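You operate a simulated robot arm through the tools that you are given. There is no shell and no other tool.

Carry out the task below with a simulated robot arm. There is one attempt and no reset: what you move stays moved.

TASK
Check disc 57 under the magnifier on the lit table: red tray if cracked, green if not.
Fine: park the magnifier, leave the light on.
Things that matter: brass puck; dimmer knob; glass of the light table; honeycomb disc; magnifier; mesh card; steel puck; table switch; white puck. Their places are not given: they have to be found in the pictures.

It is judged by the outcome, as a careful person would: the job done as asked, and still so three seconds after it is handed in. It fails if anything else is knocked over, pushed out of place, dropped, spilled or broken.

THE ROBOT
A 7-joint arm with a two-finger parallel gripper, fixed in place. Base frame: the origin is at the foot of the arm, x ahead of it, y to its left, z up; the work surface is at about z = 93.6. Lengths are in cm, angles in rad, forces in N, time in s.
With the tool pointing down near the work surface it reaches from about 48 to 92 cm from the base axis. Its first joint turns from -2.007 to 2.007 rad. Payload 3.91 kg.
The tool frame sits at the grasp point between the pads (the TCP): z along the fingers, y along the line on which they close. The tips reach 3 cm beyond it. The gripper opens to 11 cm. The fingers are 2 cm wide and 1 cm thick; the gripper's body (4.8 by 11.2 cm) begins 5.5 cm behind the TCP.
Orientation is that of the tool frame in the base frame, as [roll, pitch, yaw] about the fixed x, y, z axes, in that order (R = Rz(yaw) Ry(pitch) Rx(roll)). With the fingers straight down and closing along the base's y, the tool's x points along the base's -x, its y along +y and its z along -z.

THE INTERFACE
- The arm moves only by the tool nudge_tool. Its argument "steps" is a list of rows, each an object of numbers (a shift or turn left out is 0, a gripper value left out holds the last): "tx", "ty", "tz": the shift along the base's x, y, z in units of 20 mm (1.0 is 20 mm); "ax", "ay", "az": the turn, a rotation vector about the base's x, y, z in units of 6 degrees (1.0 is 6 degrees); "hand": the finger opening in m, from 0 to 0.11. In form: [{"tx": .., "ty": .., "tz": .., "ax": .., "ay": .., "az": .., "hand": ..}, ...]. A call has 1 to 20 rows; each row shifts and turns the commanded pose from where the row before left it. A call with a number of a shift or a turn outside -1 to 1 is refused whole. A row lasts 0.2 s, in which the tool goes at most 5 cm and 0.15 rad; a call with a longer step from one row to the next is refused whole, and so is a gripper value outside its range. Where a pose cannot be reached the arm comes as near as it can. A force on the tool above 80 N (or 10 N above the force at the start of the call, whichever is more), or a blocked arm, ends the call early, and 0.2 s more pass. The fingers move at their own pace (about 15.3 cm/s each) and stop on an object; they squeeze with about 34 N. The grip force told is the motor's: it shows also when the fingers shut on nothing. Time passes only in rows, and 0.2 s behind the last, so rows that do not move let the fingers close. It gives the time, the measured TCP pose, the force on the tool (base axes), the opening and the grip force at its end, in the units of the frame above (readings bear some noise), with the torque about the TCP (base axes, N m) and any sound that the robot's microphone picked up, and new pictures: "pictures" is both (left out), scene, wrist or none.
- Cameras (640 x 400 px; columns grow to the right, rows downward): "scene" is fixed at [21.88, 49.91, 165.07]; the picture's right is [-0.83, -0.56, 0.00], its down [-0.39, 0.58, -0.71] and it looks along [0.40, -0.59, -0.70] (base axes); focal length 319 px, centre (320, 200). "wrist" rides on the gripper at [7.2, 1.7, -10.3] in the tool frame; the picture's right is [-0.23, 0.97, 0.00], its down [-0.76, -0.18, -0.62] and it looks along [-0.61, -0.14, 0.78] (tool axes); focal length 222 px, centre (320, 200).
- move_column(by): slides the trunk up (or, below 0, down) by that many cm; the arm rides with it, the base frame stays. It gives what a move gives, with no picture.
- locate(camera, pixels): there is no depth. For up to 12 entries [column, row, z] of the newest picture of that camera ("zoom" is the newest enlarged one), the place [x, y] in the base frame at which the ray of that pixel passes the height z, good to about 0.2 cm. The clock stands still meanwhile.
- enlarge(camera, box): a new picture of the part [left, top, right, bottom] of that camera's present view, enlarged. The clock stands still meanwhile.
- hand_in(): hands the job in; it is judged then, once.

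Unless the task says otherwise, let go and move clear before handing in.

The tools are called after "Request:" as name(argument=value, ...) on one line, values as JSON. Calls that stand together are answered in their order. nudge_tool: Moves the arm, as the interface text tells. Its arguments: {"type":"object","properties":{"steps":{"type":"array","items":{"type":"object","properties":{"tx":{"type":"number"},"ty":{"type":"number"},"tz":{"type":"number"},"ax":{"type":"number"},"ay":{"type":"number"},"az":{"type":"number"},"hand":{"type":"number"}}}},"pictures":{"type":"string","enum":["both","scene","wrist","none"]}},"required":["steps"]} The other tools are called the same way: move_column (by) slides the trunk up or down; locate (camera, pixels) gives the place at which the rays of pixels pass given heights; enlarge (camera, box) takes an enlarged picture of a part of a camera's view; hand_in () hands the job in.

At the start:

```text
time: 0.0
ee_pos: [63.21, -21.11, 120.7]
tool_rot: [3.142, 0.0, 3.141]
ft_force: [0.5, 0.0, 0.0]
moment: [-0.01, 0.01, 0.0]
finger_gap: 10.96
grasp_force: 0.1
trunk travel left (down, up): [-82.5, 16.5]
```

scene: 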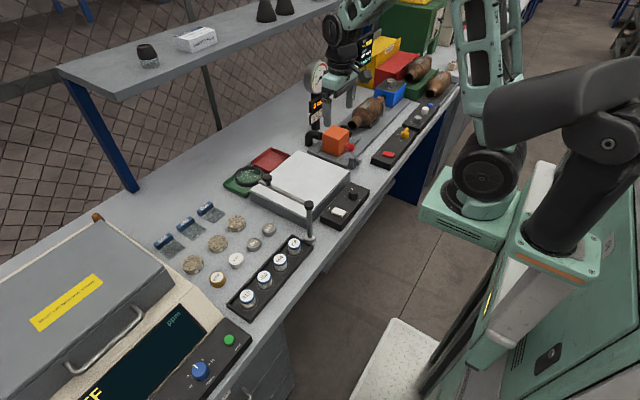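
wrist: 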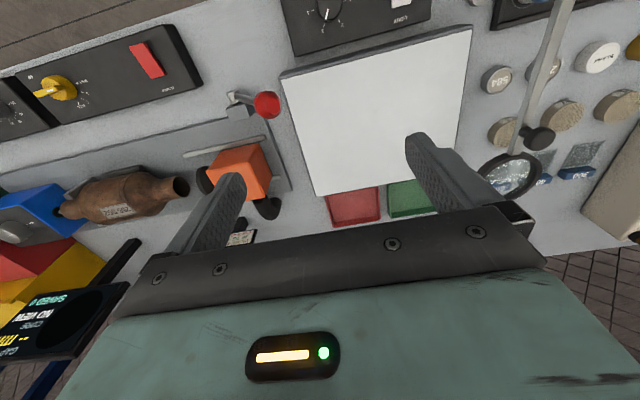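

The scene shows a light table (around px 310,185), a magnifier on an arm above a tray near (250,178), and discs and pucks around (190-300, 210-300). I'll enlarge the relevant areas first.

Request:
enlarge(camera="scene", box=[140, 190, 320, 310])

Request:
enlarge(camera="scene", box=[210, 130, 390, 250])

Request:
enlarge(camera="wrist", box=[440, 0, 640, 200])

Request:
enlarge(camera="wrist", box=[240, 0, 480, 240])

```text
3.33 times, centred on (230, 250) of scene
```

zoom: 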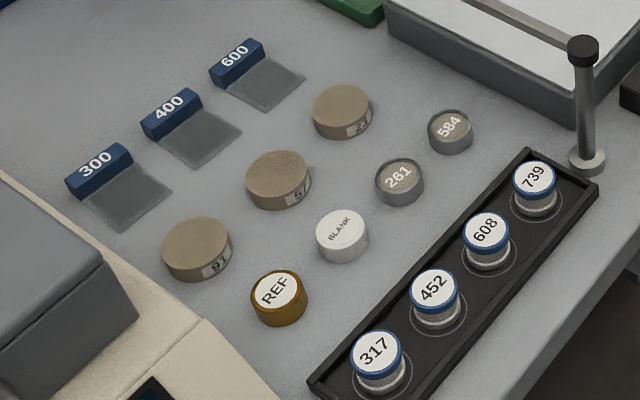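

```text
3.33 times, centred on (300, 190) of scene
```

zoom: 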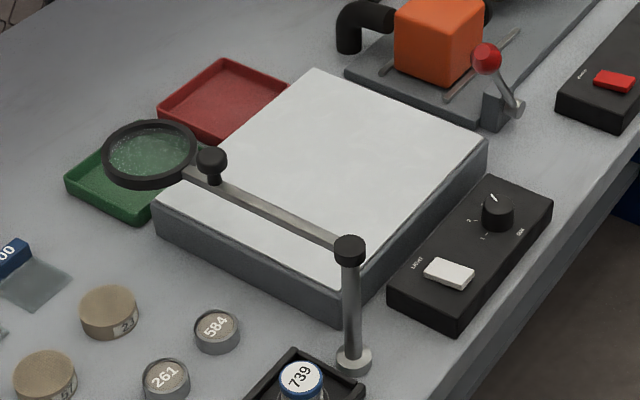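

```text
2.00 times, centred on (540, 100) of wrist
```

zoom: 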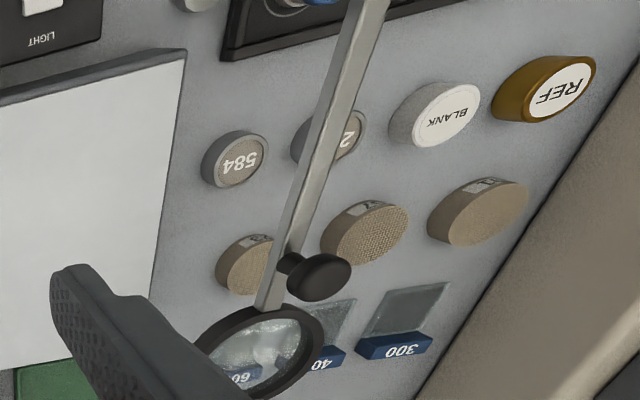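

```text
1.67 times, centred on (360, 120) of wrist
```

zoom: 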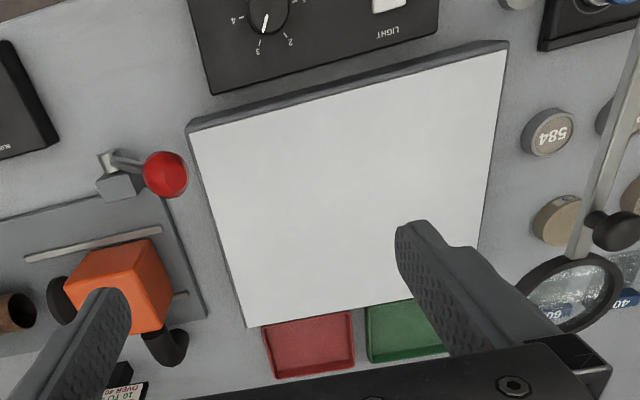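

Three honeycomb discs (21, 57, 91) sit at about (236,222), (218,243), (193,264); the LIGHT rocker at about (341,211) and the dimmer at (355,193). I'll read places of these and enlarge the disc labels.

Request:
enlarge(camera="scene", box=[180, 205, 255, 280])

Request:
enlarge(camera="scene", box=[310, 170, 380, 240])

Request:
locate(camera="scene", pixels=[[218, 241, 96], [236, 220, 96], [193, 263, 96], [341, 211, 97], [355, 191, 98], [254, 209, 93.6], [347, 183, 98], [299, 150, 98], [308, 218, 98], [309, 240, 93.6], [314, 201, 115], [252, 175, 115]])

Request:
locate(camera="wrist", pixels=[[562, 116, 96], [506, 131, 96], [618, 104, 96], [281, 80, 98], [472, 25, 98], [458, 138, 98], [316, 194, 98], [353, 207, 94], [408, 198, 94], [330, 10, 97], [398, 2, 97], [509, 175, 115]])

```text
5.33 times, centred on (218, 242) of scene
```

zoom: 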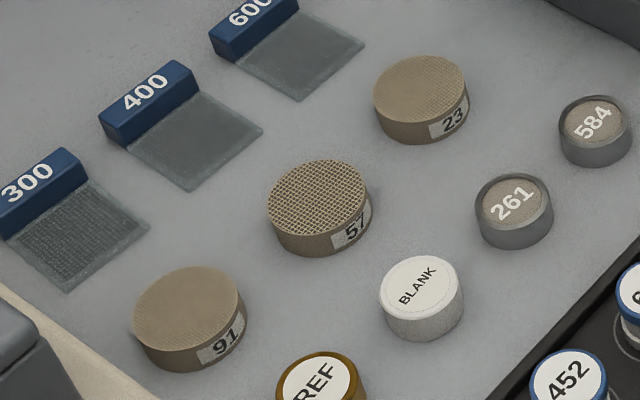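

```text
5.71 times, centred on (345, 205) of scene
```

zoom: 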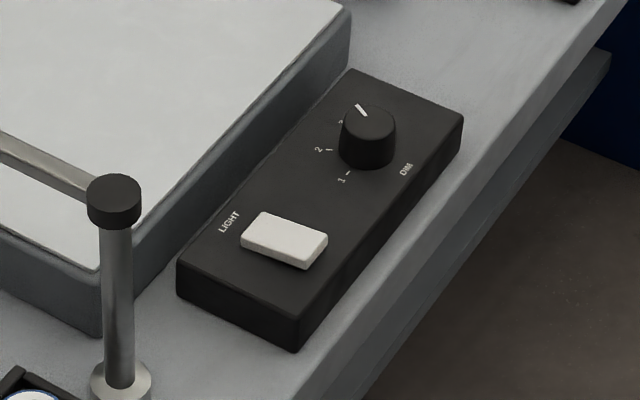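

```text
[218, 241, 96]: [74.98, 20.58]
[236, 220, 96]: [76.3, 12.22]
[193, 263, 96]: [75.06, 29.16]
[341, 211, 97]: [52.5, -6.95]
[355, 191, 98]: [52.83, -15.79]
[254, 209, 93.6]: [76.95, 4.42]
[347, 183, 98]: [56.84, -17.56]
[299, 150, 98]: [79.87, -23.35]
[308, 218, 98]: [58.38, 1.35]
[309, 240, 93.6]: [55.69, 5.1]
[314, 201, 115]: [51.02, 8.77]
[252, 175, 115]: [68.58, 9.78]
```

```text
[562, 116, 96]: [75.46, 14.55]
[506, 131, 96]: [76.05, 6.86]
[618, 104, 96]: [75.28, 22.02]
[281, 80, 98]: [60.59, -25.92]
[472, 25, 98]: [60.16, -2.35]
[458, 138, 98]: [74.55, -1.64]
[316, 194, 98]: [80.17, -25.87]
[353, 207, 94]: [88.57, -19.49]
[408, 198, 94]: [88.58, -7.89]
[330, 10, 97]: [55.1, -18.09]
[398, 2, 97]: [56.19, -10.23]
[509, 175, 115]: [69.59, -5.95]
```

Comparing the scene and wrist rays, the magnifier post comes out near (57.6, 2.5), its lens near (78, 2.5, 105) and disc 57 near (78, 18). The heights look a bit lower than 93.6, so I'll move high over the discs to get a second view and check them.

Request:
nudge_tool(steps=[{"tx": 0.3, "ty": 1}, {"tx": 0.3, "ty": 1}, {"tx": 0.3, "ty": 1}, {"tx": 0.3, "ty": 1}, {"tx": 0.3, "ty": 1}, {"tx": 0.3, "ty": 1}, {"tx": 0.3, "ty": 1}, {"tx": 0.3, "ty": 1}, {"tx": 0.3, "ty": 1}, {"tx": 0.3, "ty": 1}, {"tx": 0.3, "ty": 1}, {"tx": 0.3, "ty": 1}, {"tx": 0.3, "ty": 1}, {"tx": 0.3, "ty": 1}, {"tx": 0.3, "ty": 1}, {"tx": 0.3, "ty": 1}, {"tx": 0.3, "ty": 1}, {"tx": 0.3, "ty": 1}])

```text
time: 3.8
ee_pos: [74.15, 14.82, 120.85]
tool_rot: [3.141, 0.0, 3.142]
ft_force: [-0.2, -0.9, 1.0]
moment: [0.02, -0.03, 0.0]
finger_gap: 10.97
grasp_force: 0.0
trunk travel left (down, up): [-82.5, 16.5]
```

scene: 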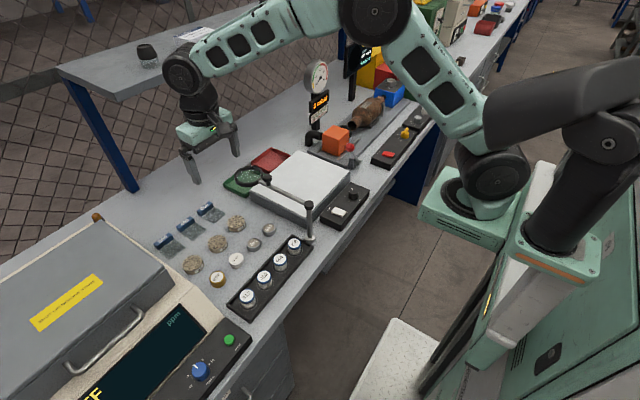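
wrist: 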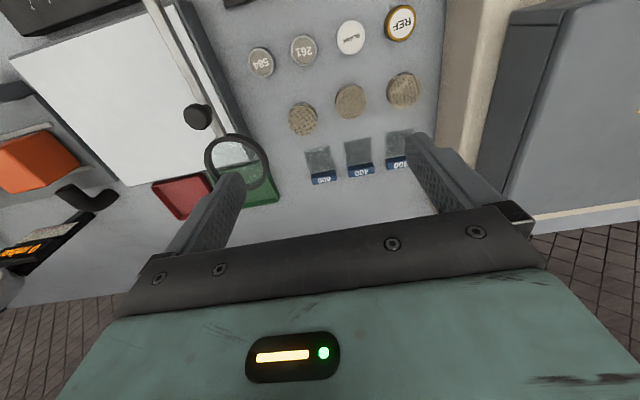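

Triangulating disc 57 at (350,100) in this view with the earlier one puts its top near (78.3, 19, 91.5). I'll enlarge the wrist view to sharpen the position and sizes.

Request:
enlarge(camera="wrist", box=[240, 0, 448, 200])

Request:
enlarge(camera="wrist", box=[0, 0, 320, 240])

Request:
enlarge(camera="wrist", box=[310, 70, 390, 120])

```text
2.00 times, centred on (344, 100) of wrist
```

zoom: 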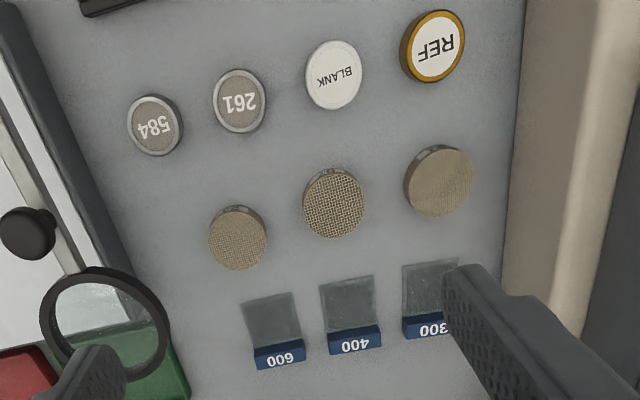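

```text
1.67 times, centred on (160, 120) of wrist
```

zoom: 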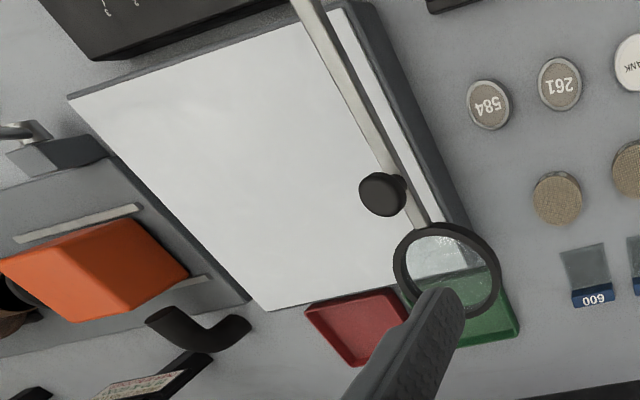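

```text
8.00 times, centred on (350, 95) of wrist
```

zoom: 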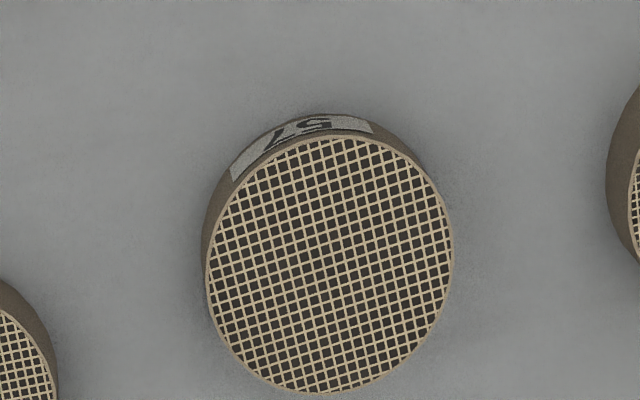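

The disc is about 5.2 cm across with its top near z≈91.5, so I'll centre over it, yaw 30° to clear its neighbours, and come down to about z=106 for a closer look.

Request:
nudge_tool(steps=[{"tx": 0.42, "ty": 0.43, "az": 1}, {"tx": 0.42, "ty": 0.43, "az": 1}, {"tx": 0.42, "ty": 0.43, "az": 1}, {"tx": 0.42, "ty": 0.43, "az": 1}, {"tx": 0.4, "ty": 0.43, "az": 1}, {"tz": -1, "hand": 0.075}, {"tz": -1}, {"tz": -1}, {"tz": -1}, {"tz": -1}, {"tz": -1}, {"tz": -1}, {"tz": -0.5}])

```text
time: 6.6
ee_pos: [78.22, 18.98, 105.86]
tool_rot: [-3.141, 0.0, -2.618]
ft_force: [0.5, 0.1, -0.1]
moment: [0.03, -0.05, -0.01]
finger_gap: 7.49
grasp_force: 0.0
trunk travel left (down, up): [-82.5, 16.5]
```

scene: 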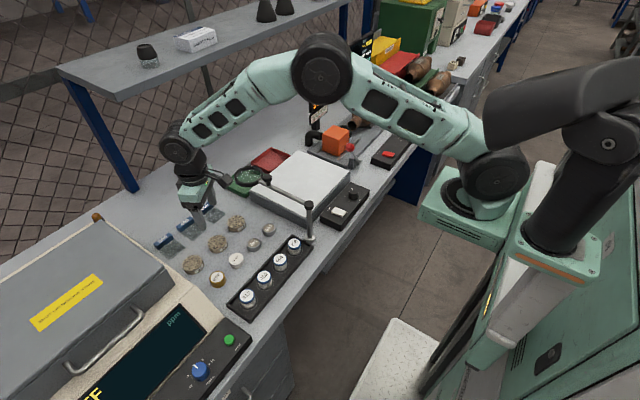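
wrist: 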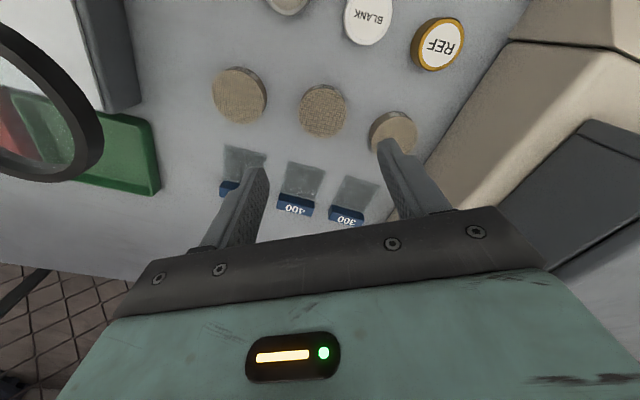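

Disc 57 now sits at (322,112), in line between the fingers (TCP projects to column 320). I'll enlarge to check the alignment before going down.

Request:
enlarge(camera="wrist", box=[240, 60, 400, 160])

Request:
locate(camera="wrist", pixels=[[322, 110, 91.5], [322, 110, 93.6], [239, 95, 91.5], [392, 132, 91.5], [299, 183, 90], [370, 12, 91.5]])

```text
4.00 times, centred on (320, 110) of wrist
```

zoom: 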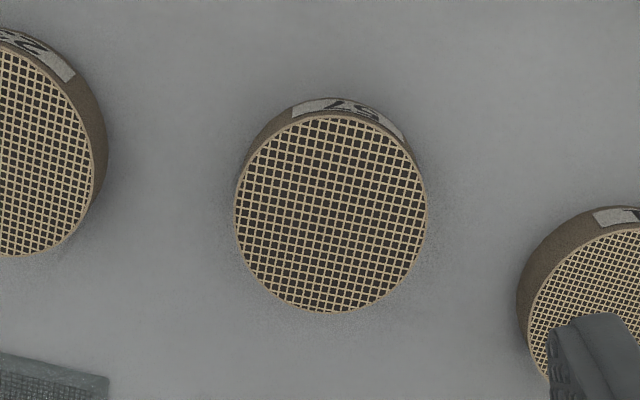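

```text
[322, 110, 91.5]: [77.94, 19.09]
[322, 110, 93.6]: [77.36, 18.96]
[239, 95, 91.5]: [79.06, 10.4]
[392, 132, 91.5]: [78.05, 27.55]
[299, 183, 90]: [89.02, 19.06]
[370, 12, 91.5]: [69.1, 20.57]
```

Disc 57 is centred at about (78.25, 19.2), within 0.2 cm of the tool axis. I'll lower to about z=97.5 and look again.

Request:
nudge_tool(steps=[{"ty": 0.08, "tz": -1}, {"tz": -1}, {"tz": -1}, {"tz": -1}, {"tz": -0.2}])

```text
time: 7.8
ee_pos: [78.1, 19.43, 97.38]
tool_rot: [-3.141, 0.0, -2.618]
ft_force: [0.4, -0.1, -0.3]
moment: [0.0, 0.01, 0.02]
finger_gap: 7.48
grasp_force: 0.0
trunk travel left (down, up): [-82.5, 16.5]
```

scene: 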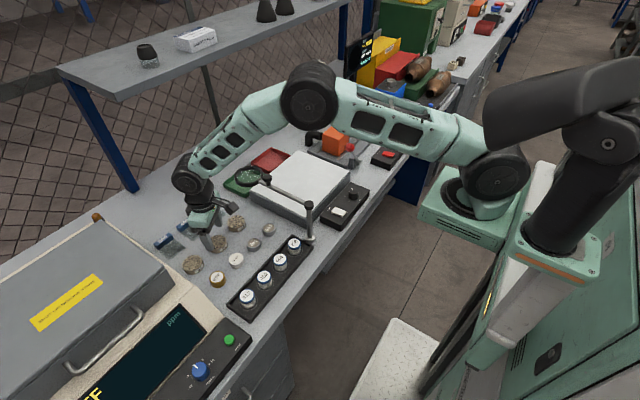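
wrist: 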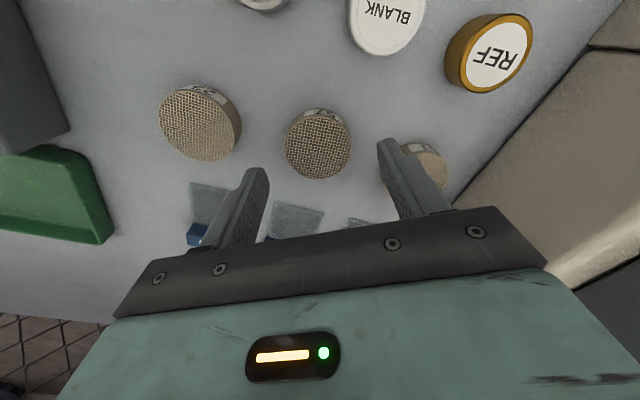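

The disc top is now at (318,146), which again fits z≈91.6, centred between the fingers. I'll go down in small rows to about z=93, watching the force.

Request:
nudge_tool(steps=[{"ty": -0.05, "tz": -0.7}, {"tz": -0.5}, {"tz": -0.4}, {"tz": -0.3}, {"tz": -0.2}])

Request:
enlarge(camera="wrist", box=[200, 60, 440, 210])

Request:
enlarge(camera="scene", box=[150, 170, 290, 290])

```text
time: 9.0
ee_pos: [78.12, 19.24, 93.0]
tool_rot: [-3.141, 0.0, -2.617]
ft_force: [-1.2, -1.2, 3.4]
moment: [0.06, 0.18, 0.08]
finger_gap: 7.51
grasp_force: 0.1
trunk travel left (down, up): [-82.5, 16.5]
```

scene: 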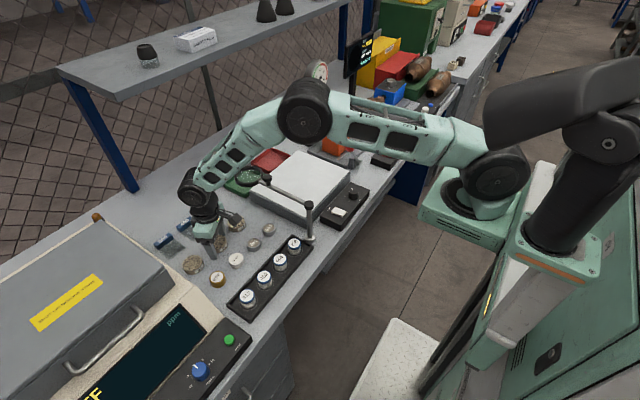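
wrist: 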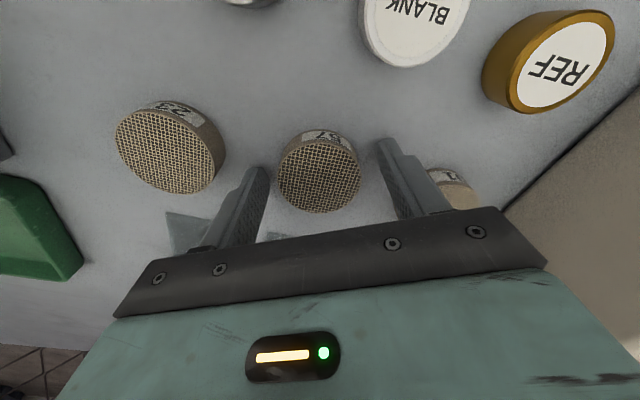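

```text
2.67 times, centred on (320, 135) of wrist
```

zoom: 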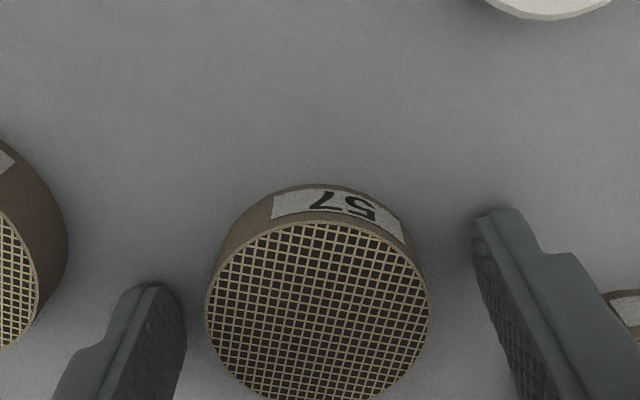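

```text
3.33 times, centred on (220, 230) of scene
```

zoom: 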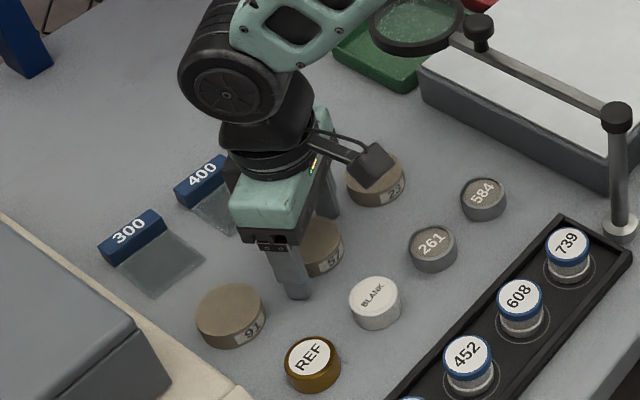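

The fingers straddle disc 57 (label "57" reads clearly) and the force shows only 3.4 N, maybe from braking. I'll hold still one row to read the force at rest, and lower a little.

Request:
nudge_tool(steps=[{}, {}], pictures="none")

Request:
nudge_tool(steps=[{"tz": -0.2}, {}], pictures="none")

```text
time: 9.6
ee_pos: [78.15, 19.26, 93.05]
tool_rot: [-3.14, 0.001, -2.617]
ft_force: [-0.7, -1.2, 7.1]
moment: [-0.03, 0.12, 0.08]
finger_gap: 7.52
grasp_force: 0.0
trunk travel left (down, up): [-82.5, 16.5]
```

```text
time: 10.2
ee_pos: [78.12, 19.28, 93.03]
tool_rot: [3.141, 0.004, -2.618]
ft_force: [-10.4, -3.6, 35.7]
moment: [-0.39, 0.58, 0.01]
finger_gap: 7.49
grasp_force: 0.0
trunk travel left (down, up): [-82.5, 16.5]
```

Contact came at TCP z≈93.03, so the surface is near z=90. I'll lift about 0.3 cm off it, then close on the disc.

Request:
nudge_tool(steps=[{"tz": 0.35}, {"hand": 0.075}, {"hand": 0.04}, {"hand": 0.04}, {"hand": 0.04}], pictures="both")

```text
time: 11.4
ee_pos: [78.17, 19.31, 93.27]
tool_rot: [3.141, -0.001, -2.618]
ft_force: [-0.2, 0.2, -0.1]
moment: [-0.06, 0.06, -0.02]
finger_gap: 4.91
grasp_force: 33.5
trunk travel left (down, up): [-82.5, 16.5]
```

scene: 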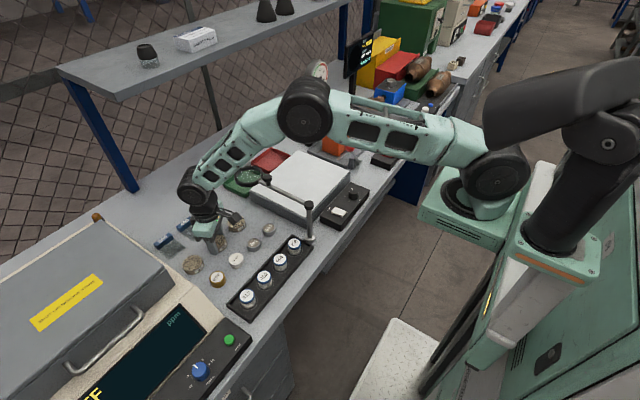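
wrist: 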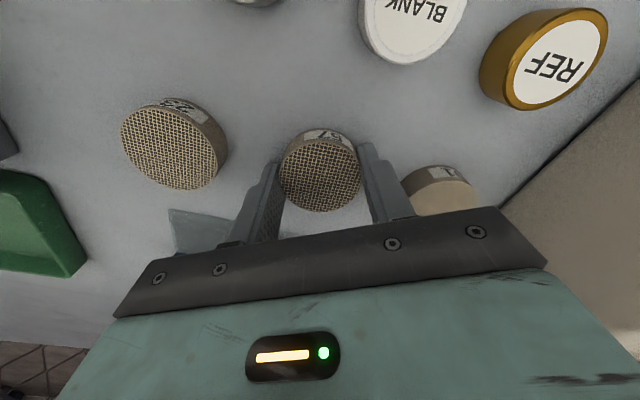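

The grip holds at 4.91 cm with 33.5 N. I'll lift straight up to about z=119, which clears the magnifier knob near z=108.

Request:
nudge_tool(steps=[{"tz": 0.3}, {"tz": 0.7}, {"tz": 1}, {"tz": 1}, {"tz": 1}, {"tz": 1}, {"tz": 1}, {"tz": 1}, {"tz": 1}, {"tz": 1}, {"tz": 1}, {"tz": 1}, {"tz": 1}, {"tz": 0.8}])

```text
time: 14.4
ee_pos: [77.93, 19.2, 119.17]
tool_rot: [3.141, -0.002, -2.617]
ft_force: [0.0, -0.9, -0.4]
moment: [0.02, 0.04, -0.03]
finger_gap: 4.93
grasp_force: 34.4
trunk travel left (down, up): [-82.5, 16.5]
```

scene: 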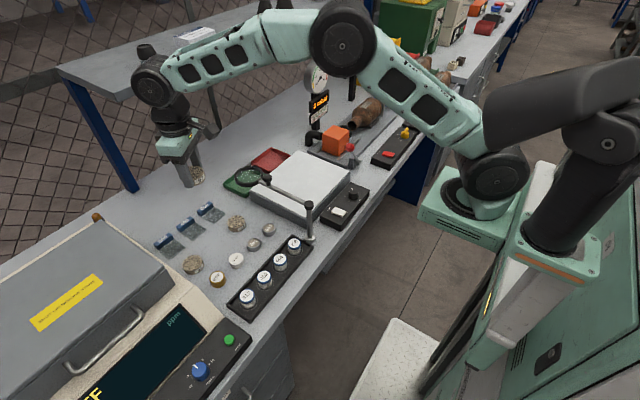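
wrist: 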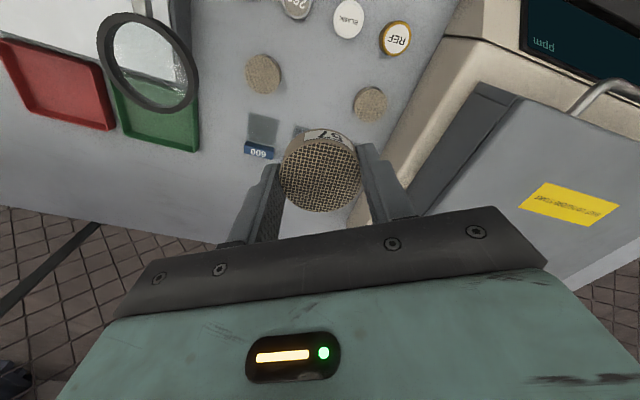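

The disc is held and clear of the bench, and both trays are now in view at about (58,85) and (158,115). I'll measure the trays while I can see them.

Request:
enlarge(camera="wrist", box=[0, 0, 256, 160])

Request:
locate(camera="wrist", pixels=[[3, 38, 91], [104, 66, 91], [115, 131, 91], [21, 95, 91], [199, 151, 91], [121, 136, 91], [196, 95, 91], [148, 62, 104.9]])

```text
2.50 times, centred on (128, 80) of wrist
```

zoom: 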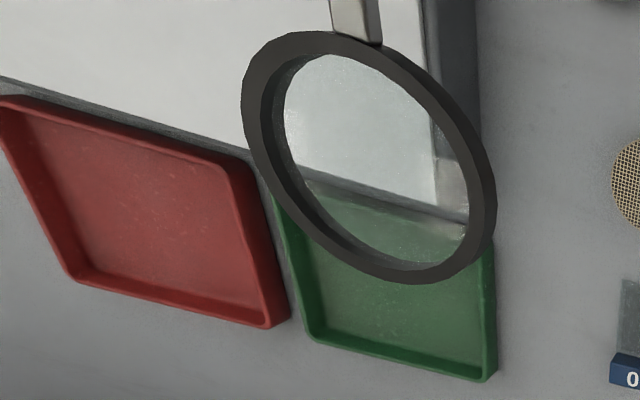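

```text
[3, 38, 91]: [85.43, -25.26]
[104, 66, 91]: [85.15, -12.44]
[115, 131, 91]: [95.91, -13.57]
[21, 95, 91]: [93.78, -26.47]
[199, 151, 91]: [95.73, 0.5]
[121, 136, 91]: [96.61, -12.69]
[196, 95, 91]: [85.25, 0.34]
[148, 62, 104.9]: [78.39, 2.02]
```

The trays span x≈85.3–96: green y≈−12.5..0.5, red y≈−26..−12.8. Now I'll carry the disc across at z=119 to over the glass near (71.5, −12.8), turning the yaw back on the way.

Request:
nudge_tool(steps=[{"tx": -0.2, "ty": -0.6}, {"tx": -0.2, "ty": -1}, {"tx": -0.2, "ty": -1}, {"tx": -0.2, "ty": -1}, {"tx": -0.2, "ty": -1}, {"tx": -0.2, "ty": -1}, {"tx": -0.2, "ty": -1, "az": -1}, {"tx": -0.2, "ty": -1, "az": -1}, {"tx": -0.2, "ty": -1, "az": -1}, {"tx": -0.2, "ty": -1, "az": -1}, {"tx": -0.2, "ty": -1, "az": -1}, {"tx": -0.2, "ty": -1}, {"tx": -0.2, "ty": -1}, {"tx": -0.2, "ty": -1}, {"tx": -0.2, "ty": -1}, {"tx": -0.2, "ty": -1}, {"ty": -0.4}])

```text
time: 18.0
ee_pos: [71.71, -12.83, 118.92]
tool_rot: [-3.141, -0.001, -3.141]
ft_force: [-0.3, 0.0, 0.1]
moment: [0.0, 0.02, 0.05]
finger_gap: 4.91
grasp_force: 33.7
trunk travel left (down, up): [-82.5, 16.5]
```

scene: 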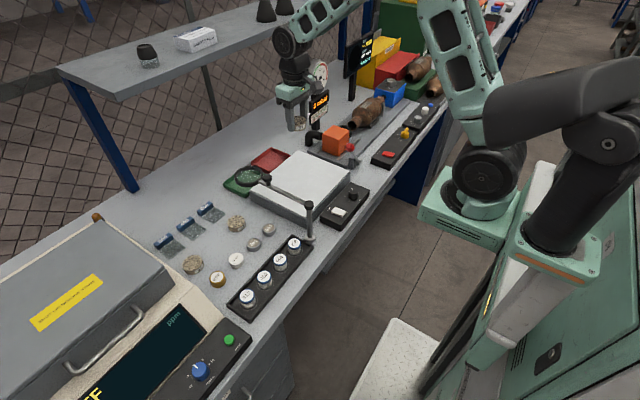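
wrist: 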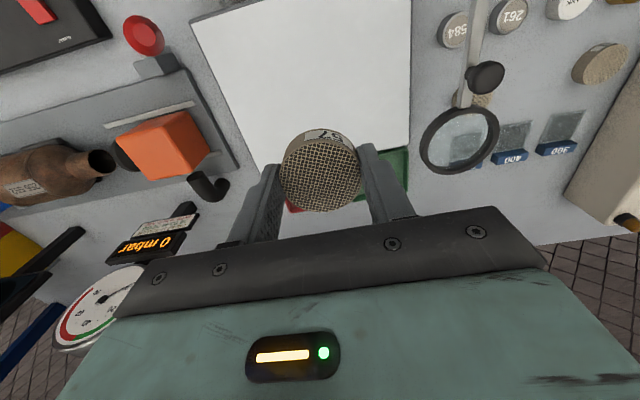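

The disc is now over the glass, with the magnifier to the right at (460,140) well clear. I'll descend to about z=100.5.

Request:
nudge_tool(steps=[{"tz": -0.6}, {"tz": -1}, {"tz": -1}, {"tz": -1}, {"tz": -1}, {"tz": -1}, {"tz": -1}, {"tz": -1}, {"tz": -1}, {"tz": -0.6}])

Request:
enlarge(camera="scene", box=[230, 110, 390, 240])

```text
time: 20.2
ee_pos: [71.86, -12.76, 100.34]
tool_rot: [-3.141, -0.002, -3.141]
ft_force: [0.2, -0.1, 0.2]
moment: [0.0, -0.02, 0.01]
finger_gap: 4.91
grasp_force: 33.9
trunk travel left (down, up): [-82.5, 16.5]
```

scene: 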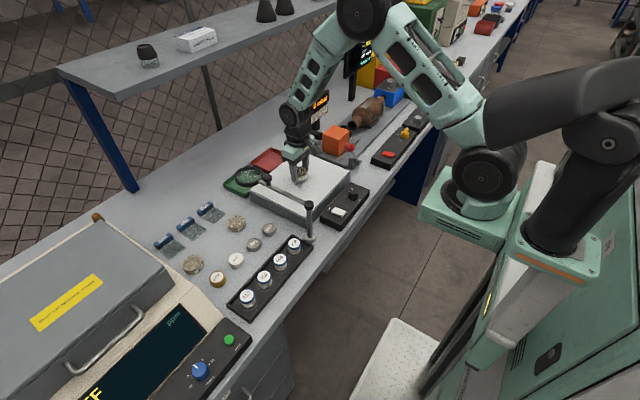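
wrist: 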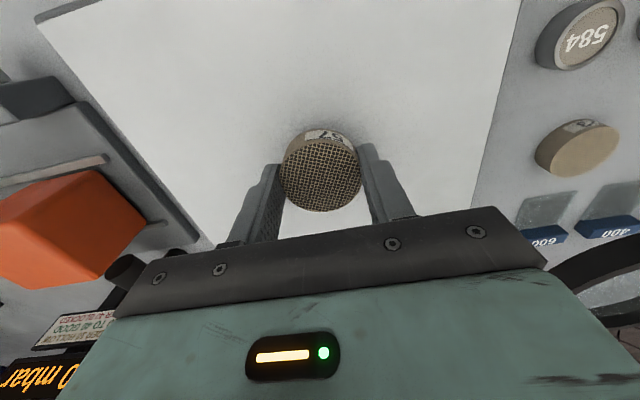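

```text
3.08 times, centred on (310, 175) of scene
```

zoom: 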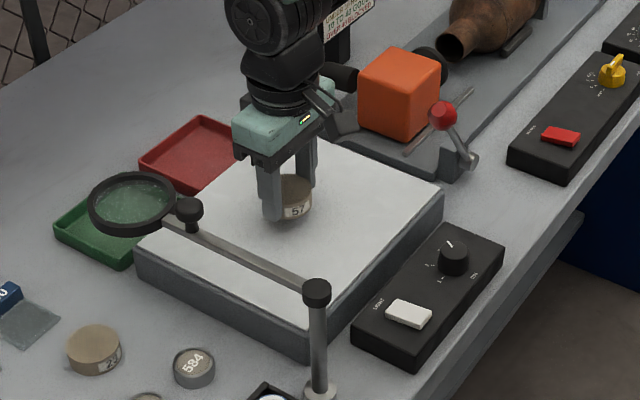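

The disc hangs just above the glass. I'll go down in small rows, reading the force for contact.

Request:
nudge_tool(steps=[{"tz": -0.25}, {"tz": -0.25}, {}], pictures="none")

Request:
nudge_tool(steps=[{"tz": -0.15}, {}], pictures="none")

Request:
nudge_tool(steps=[{"tz": -0.1}, {}], pictures="none")

```text
time: 21.0
ee_pos: [71.73, -12.84, 99.43]
tool_rot: [-3.141, -0.001, -3.141]
ft_force: [0.7, -0.2, -0.7]
moment: [0.0, 0.01, 0.01]
finger_gap: 4.93
grasp_force: 34.6
trunk travel left (down, up): [-82.5, 16.5]
```

```text
time: 21.6
ee_pos: [71.78, -12.75, 99.28]
tool_rot: [-3.141, 0.0, 3.141]
ft_force: [0.3, -0.2, -0.6]
moment: [0.0, 0.01, -0.01]
finger_gap: 4.9
grasp_force: 33.6
trunk travel left (down, up): [-82.5, 16.5]
```

```text
time: 22.2
ee_pos: [71.78, -12.79, 98.98]
tool_rot: [3.141, 0.001, 3.141]
ft_force: [0.9, 0.0, 0.0]
moment: [0.0, 0.0, 0.0]
finger_gap: 4.9
grasp_force: 34.0
trunk travel left (down, up): [-82.5, 16.5]
```

No contact yet at z≈98.98; I'll keep stepping down by about 0.15 cm.

Request:
nudge_tool(steps=[{"tz": -0.08}, {}], pictures="none")

Request:
nudge_tool(steps=[{"tz": -0.08}, {}], pictures="none")

Request:
nudge_tool(steps=[{"tz": -0.08}, {}], pictures="wrist")

```text
time: 22.8
ee_pos: [71.72, -12.74, 98.81]
tool_rot: [-3.141, 0.0, 3.141]
ft_force: [-0.5, -0.1, -0.1]
moment: [0.0, -0.05, 0.02]
finger_gap: 4.9
grasp_force: 34.5
trunk travel left (down, up): [-82.5, 16.5]
```

```text
time: 23.4
ee_pos: [71.77, -12.84, 98.66]
tool_rot: [3.141, 0.0, 3.141]
ft_force: [1.1, -0.8, 0.0]
moment: [0.02, -0.05, 0.02]
finger_gap: 4.92
grasp_force: 33.5
trunk travel left (down, up): [-82.5, 16.5]
```

```text
time: 24.0
ee_pos: [71.68, -12.76, 98.51]
tool_rot: [-3.141, -0.001, 3.141]
ft_force: [0.4, 0.7, -0.5]
moment: [-0.03, 0.0, -0.01]
finger_gap: 4.9
grasp_force: 34.1
trunk travel left (down, up): [-82.5, 16.5]
```

wrist: 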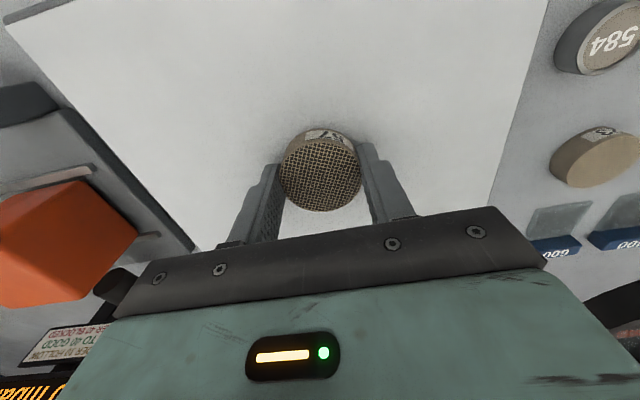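

Still no load at z≈98.5, so I'll continue stepping down in the same small way.

Request:
nudge_tool(steps=[{"tz": -0.08}, {}], pictures="none")

Request:
nudge_tool(steps=[{"tz": -0.08}, {}], pictures="none")

Request:
nudge_tool(steps=[{"tz": -0.08}, {}], pictures="none")

```text
time: 24.6
ee_pos: [71.7, -12.75, 98.43]
tool_rot: [-3.141, 0.001, -3.141]
ft_force: [-0.4, 0.4, -0.6]
moment: [-0.04, 0.0, 0.03]
finger_gap: 4.89
grasp_force: 34.1
trunk travel left (down, up): [-82.5, 16.5]
```

```text
time: 25.2
ee_pos: [71.73, -12.81, 98.29]
tool_rot: [-3.142, -0.001, -3.141]
ft_force: [0.0, -1.3, -0.3]
moment: [0.0, -0.03, 0.01]
finger_gap: 4.9
grasp_force: 34.4
trunk travel left (down, up): [-82.5, 16.5]
```

```text
time: 25.8
ee_pos: [71.72, -12.81, 98.2]
tool_rot: [-3.141, -0.001, -3.141]
ft_force: [0.5, 0.9, 4.5]
moment: [0.16, 0.06, -0.03]
finger_gap: 4.92
grasp_force: 34.0
trunk travel left (down, up): [-82.5, 16.5]
```

Light contact (4.5 N) at z≈98.2, so the disc rests on the glass. I'll open the fingers and then rise.

Request:
nudge_tool(steps=[{"hand": 0.056}, {"hand": 0.065}, {"hand": 0.075}, {}, {"tz": 0.5}, {"tz": 1}, {"tz": 1}, {"tz": 1}, {"tz": 1}])

Request:
enlarge(camera="scene", box=[230, 110, 390, 240])

```text
time: 27.8
ee_pos: [71.54, -12.89, 106.94]
tool_rot: [3.14, 0.001, -3.141]
ft_force: [1.3, -0.6, -1.1]
moment: [0.03, 0.03, 0.01]
finger_gap: 7.52
grasp_force: 0.1
trunk travel left (down, up): [-82.5, 16.5]
```

scene: 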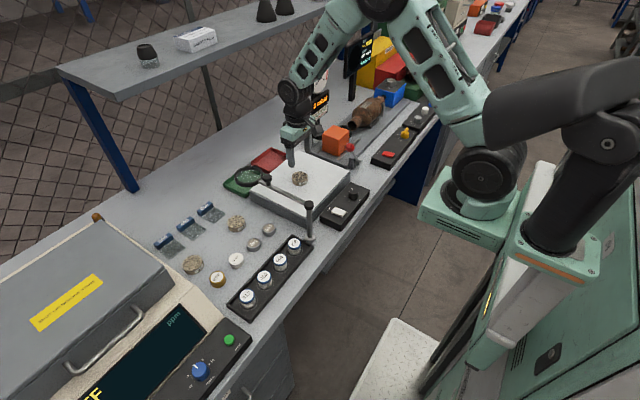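
wrist: 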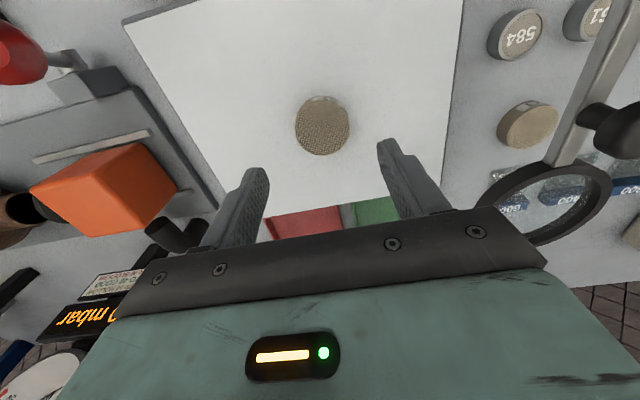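

```text
3.08 times, centred on (310, 175) of scene
```

zoom: 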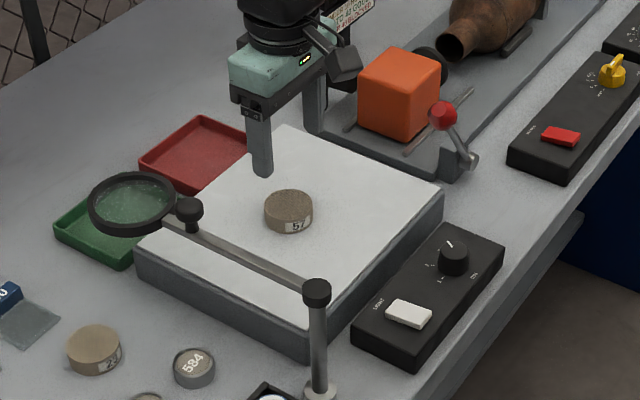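

Disc 57 now lies on the glass at (322,126). Next I'll rise, move towards the LIGHT rocker near (55.5, −9) and look at it closely.

Request:
nudge_tool(steps=[{"tz": 1, "hand": 0.0}, {"tz": 1}, {"tz": 1}, {"tz": 1}, {"tx": -1, "ty": 0.2}, {"tx": -1, "ty": 0.2}, {"tx": -1, "ty": 0.2}, {"tx": -1, "ty": 0.2}, {"tx": -1, "ty": 0.2}, {"tx": -1, "ty": 0.2}, {"tx": -1, "ty": 0.2}])

Request:
enlarge(camera="wrist", box=[240, 20, 440, 145])

```text
time: 30.2
ee_pos: [57.77, -10.06, 115.15]
tool_rot: [-3.141, -0.001, 3.141]
ft_force: [0.6, -0.5, -0.2]
moment: [-0.02, 0.04, 0.02]
finger_gap: 0.01
grasp_force: 33.9
trunk travel left (down, up): [-82.5, 16.5]
```

scene: 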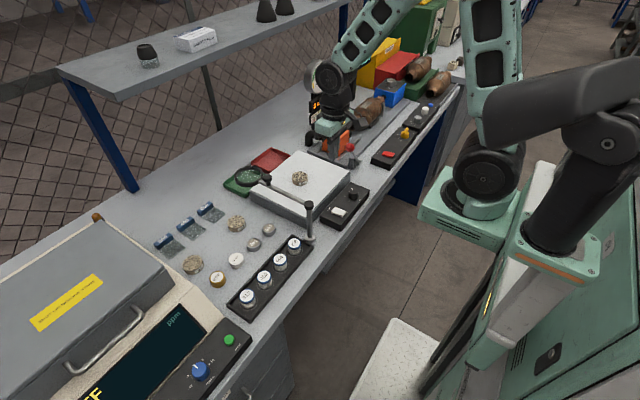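
wrist: 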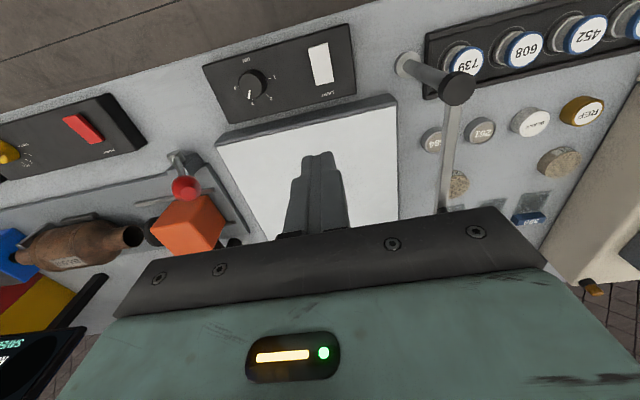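

```text
3.20 times, centred on (340, 82) of wrist
```

zoom: 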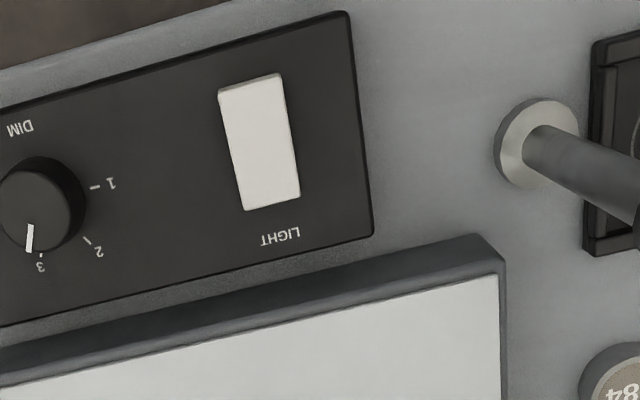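

The LIGHT rocker is at about (321,64), long along x, and the DIM knob at (250,86) is set near 3. I'll get their places and check the height by geometry.

Request:
locate(camera="wrist", pixels=[[321, 64, 93.5], [321, 64, 94.0], [316, 46, 93.5], [326, 82, 93.5], [250, 86, 94.5], [410, 63, 90], [458, 88, 106], [217, 144, 95], [395, 98, 95]])

Request:
enlarge(camera="scene", box=[300, 170, 380, 230])

```text
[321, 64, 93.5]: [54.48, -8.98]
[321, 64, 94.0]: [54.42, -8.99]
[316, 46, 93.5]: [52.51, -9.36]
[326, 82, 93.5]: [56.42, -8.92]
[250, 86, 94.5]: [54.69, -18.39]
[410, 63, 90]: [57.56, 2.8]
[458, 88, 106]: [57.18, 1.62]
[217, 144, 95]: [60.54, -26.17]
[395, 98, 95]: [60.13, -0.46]
```

```text
6.67 times, centred on (340, 200) of scene
```

zoom: 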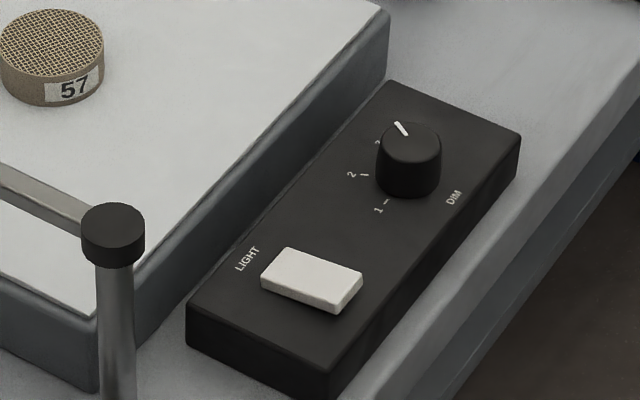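

I'll enlarge the rocker further to see which end is raised.

Request:
enlarge(camera="scene", box=[324, 198, 356, 218])

Request:
enlarge(camera="wrist", box=[289, 44, 353, 84])

Request:
enlarge(camera="scene", box=[372, 140, 404, 160])

```text
16.00 times, centred on (340, 208) of scene
```

zoom: 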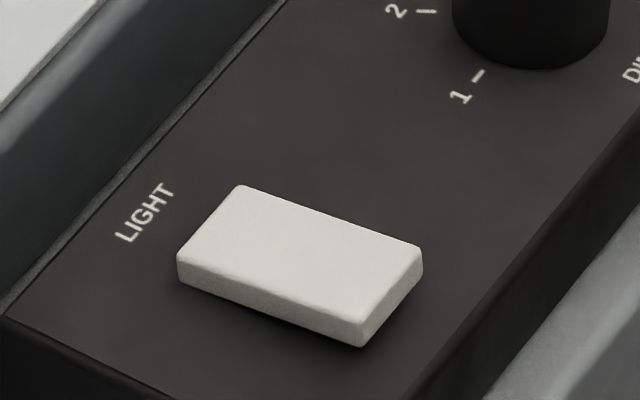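

```text
10.00 times, centred on (321, 64) of wrist
```

zoom: 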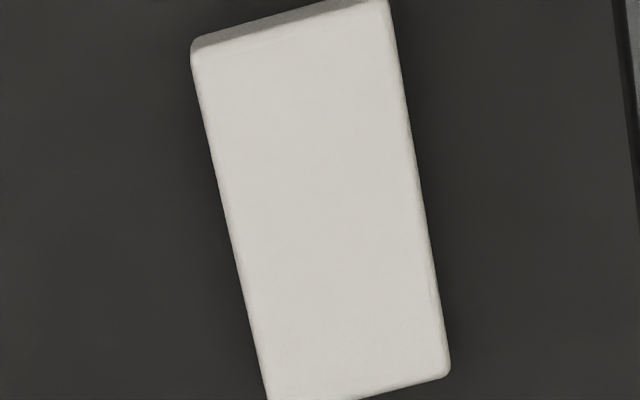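

```text
16.00 times, centred on (388, 150) of scene
```

zoom: 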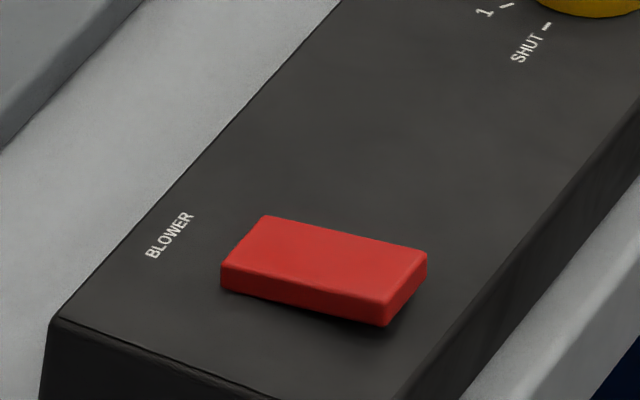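

The near end of the LIGHT rocker (x≈52.5) shows its end face from above, so that end is raised. I'll bring the closed fingers over (53, −9) and down to about z=98.8.

Request:
nudge_tool(steps=[{"tx": -0.8, "ty": 0.25}, {"tx": -0.8, "ty": 0.25}, {"tx": -0.8}, {"tz": -1}, {"tz": -1}, {"tz": -1}, {"tz": -1}, {"tz": -1}, {"tz": -1}, {"tz": -1}, {"tz": -1}, {"tz": -0.2}])

Request:
enlarge(camera="scene", box=[290, 160, 386, 220])

```text
time: 32.8
ee_pos: [52.94, -8.84, 98.53]
tool_rot: [-3.141, 0.001, -3.141]
ft_force: [-0.1, 0.0, 0.1]
moment: [0.02, 0.0, -0.05]
finger_gap: 0.01
grasp_force: 33.9
trunk travel left (down, up): [-82.5, 16.5]
```

scene: 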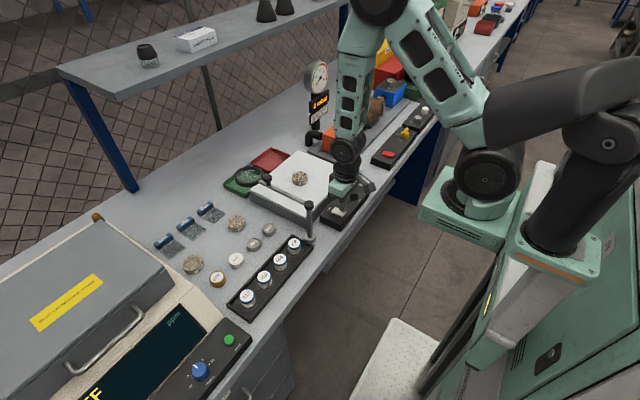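
wrist: 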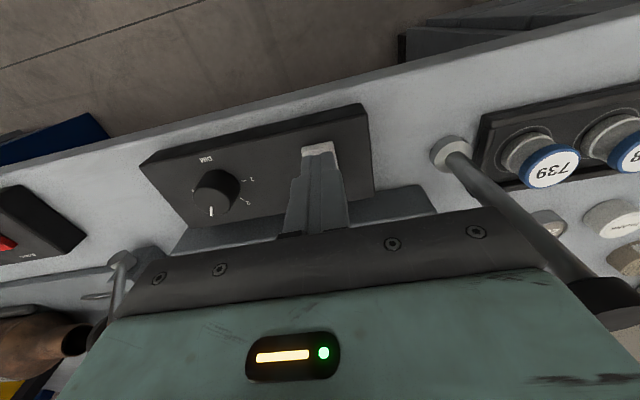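

```text
6.67 times, centred on (338, 190) of scene
```

zoom: 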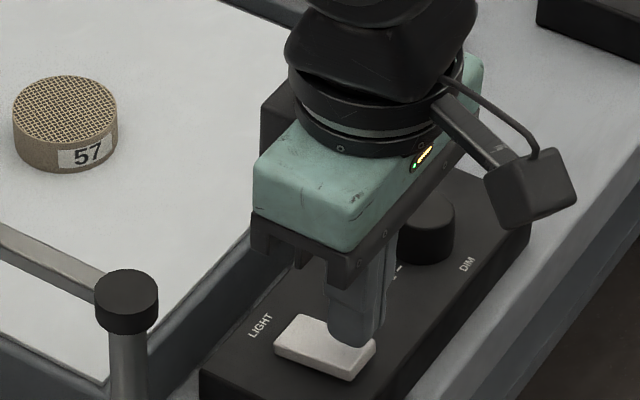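

The closed tips hover over the near end of the white rocker. I'll press down in small rows, watching force.

Request:
nudge_tool(steps=[{"tz": -0.2}, {"tz": -0.15}, {}], pictures="none")

Request:
nudge_tool(steps=[{"tz": -0.15}, {}], pictures="none")

Request:
nudge_tool(steps=[{"tz": -0.15}, {}], pictures="scene")

```text
time: 33.6
ee_pos: [53.0, -8.94, 98.04]
tool_rot: [-3.141, -0.002, -3.142]
ft_force: [0.1, 0.5, -0.1]
moment: [0.02, -0.03, 0.02]
finger_gap: 0.0
grasp_force: 33.5
trunk travel left (down, up): [-82.5, 16.5]
```

```text
time: 34.2
ee_pos: [53.05, -9.06, 97.77]
tool_rot: [3.142, 0.0, 3.142]
ft_force: [-0.6, 0.1, 0.4]
moment: [0.01, 0.0, -0.03]
finger_gap: 0.01
grasp_force: 33.8
trunk travel left (down, up): [-82.5, 16.5]
```

```text
time: 34.8
ee_pos: [52.92, -9.0, 97.39]
tool_rot: [-3.141, 0.001, 3.14]
ft_force: [0.2, -0.5, -0.2]
moment: [0.0, -0.01, -0.01]
finger_gap: 0.0
grasp_force: 34.7
trunk travel left (down, up): [-82.5, 16.5]
```

scene: 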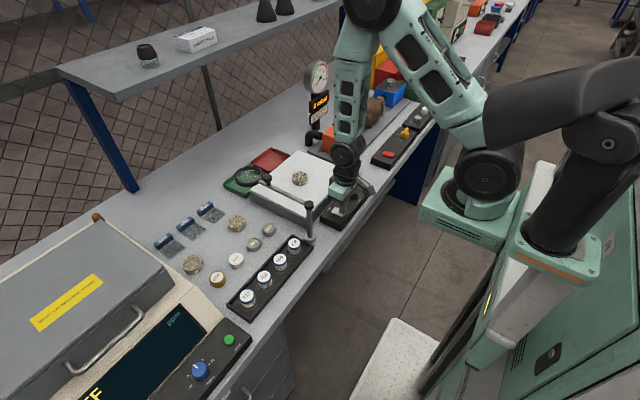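

No contact yet at z≈97.4 (tips ≈94.4); I'll keep going down in 0.2 cm steps.

Request:
nudge_tool(steps=[{"tz": -0.1}, {}], pictures="none")

Request:
nudge_tool(steps=[{"tz": -0.1}, {}], pictures="none")

Request:
nudge_tool(steps=[{"tz": -0.1}, {}], pictures="scene")

```text
time: 35.4
ee_pos: [52.95, -8.9, 97.31]
tool_rot: [3.141, 0.0, -3.139]
ft_force: [-1.0, 0.4, 1.5]
moment: [-0.03, 0.03, 0.02]
finger_gap: 0.01
grasp_force: 34.3
trunk travel left (down, up): [-82.5, 16.5]
```

```text
time: 36.0
ee_pos: [52.94, -8.96, 97.04]
tool_rot: [-3.141, -0.001, 3.14]
ft_force: [0.2, -0.6, 0.1]
moment: [-0.01, 0.0, 0.01]
finger_gap: 0.01
grasp_force: 34.0
trunk travel left (down, up): [-82.5, 16.5]
```

```text
time: 36.6
ee_pos: [52.85, -9.13, 96.81]
tool_rot: [3.141, 0.003, 3.141]
ft_force: [-1.7, -2.4, 21.6]
moment: [-0.08, -0.16, 0.09]
finger_gap: 0.01
grasp_force: 34.1
trunk travel left (down, up): [-82.5, 16.5]
heard: click
```

scene: 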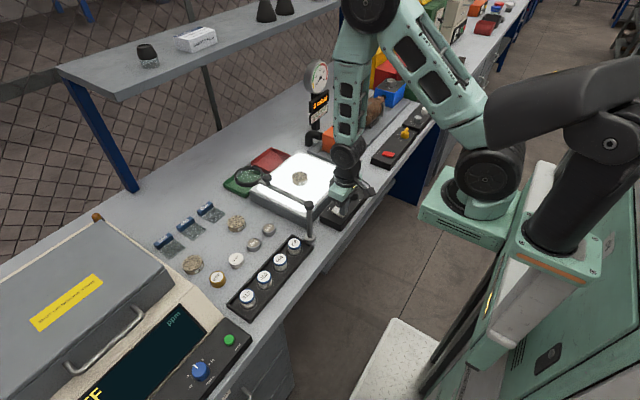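

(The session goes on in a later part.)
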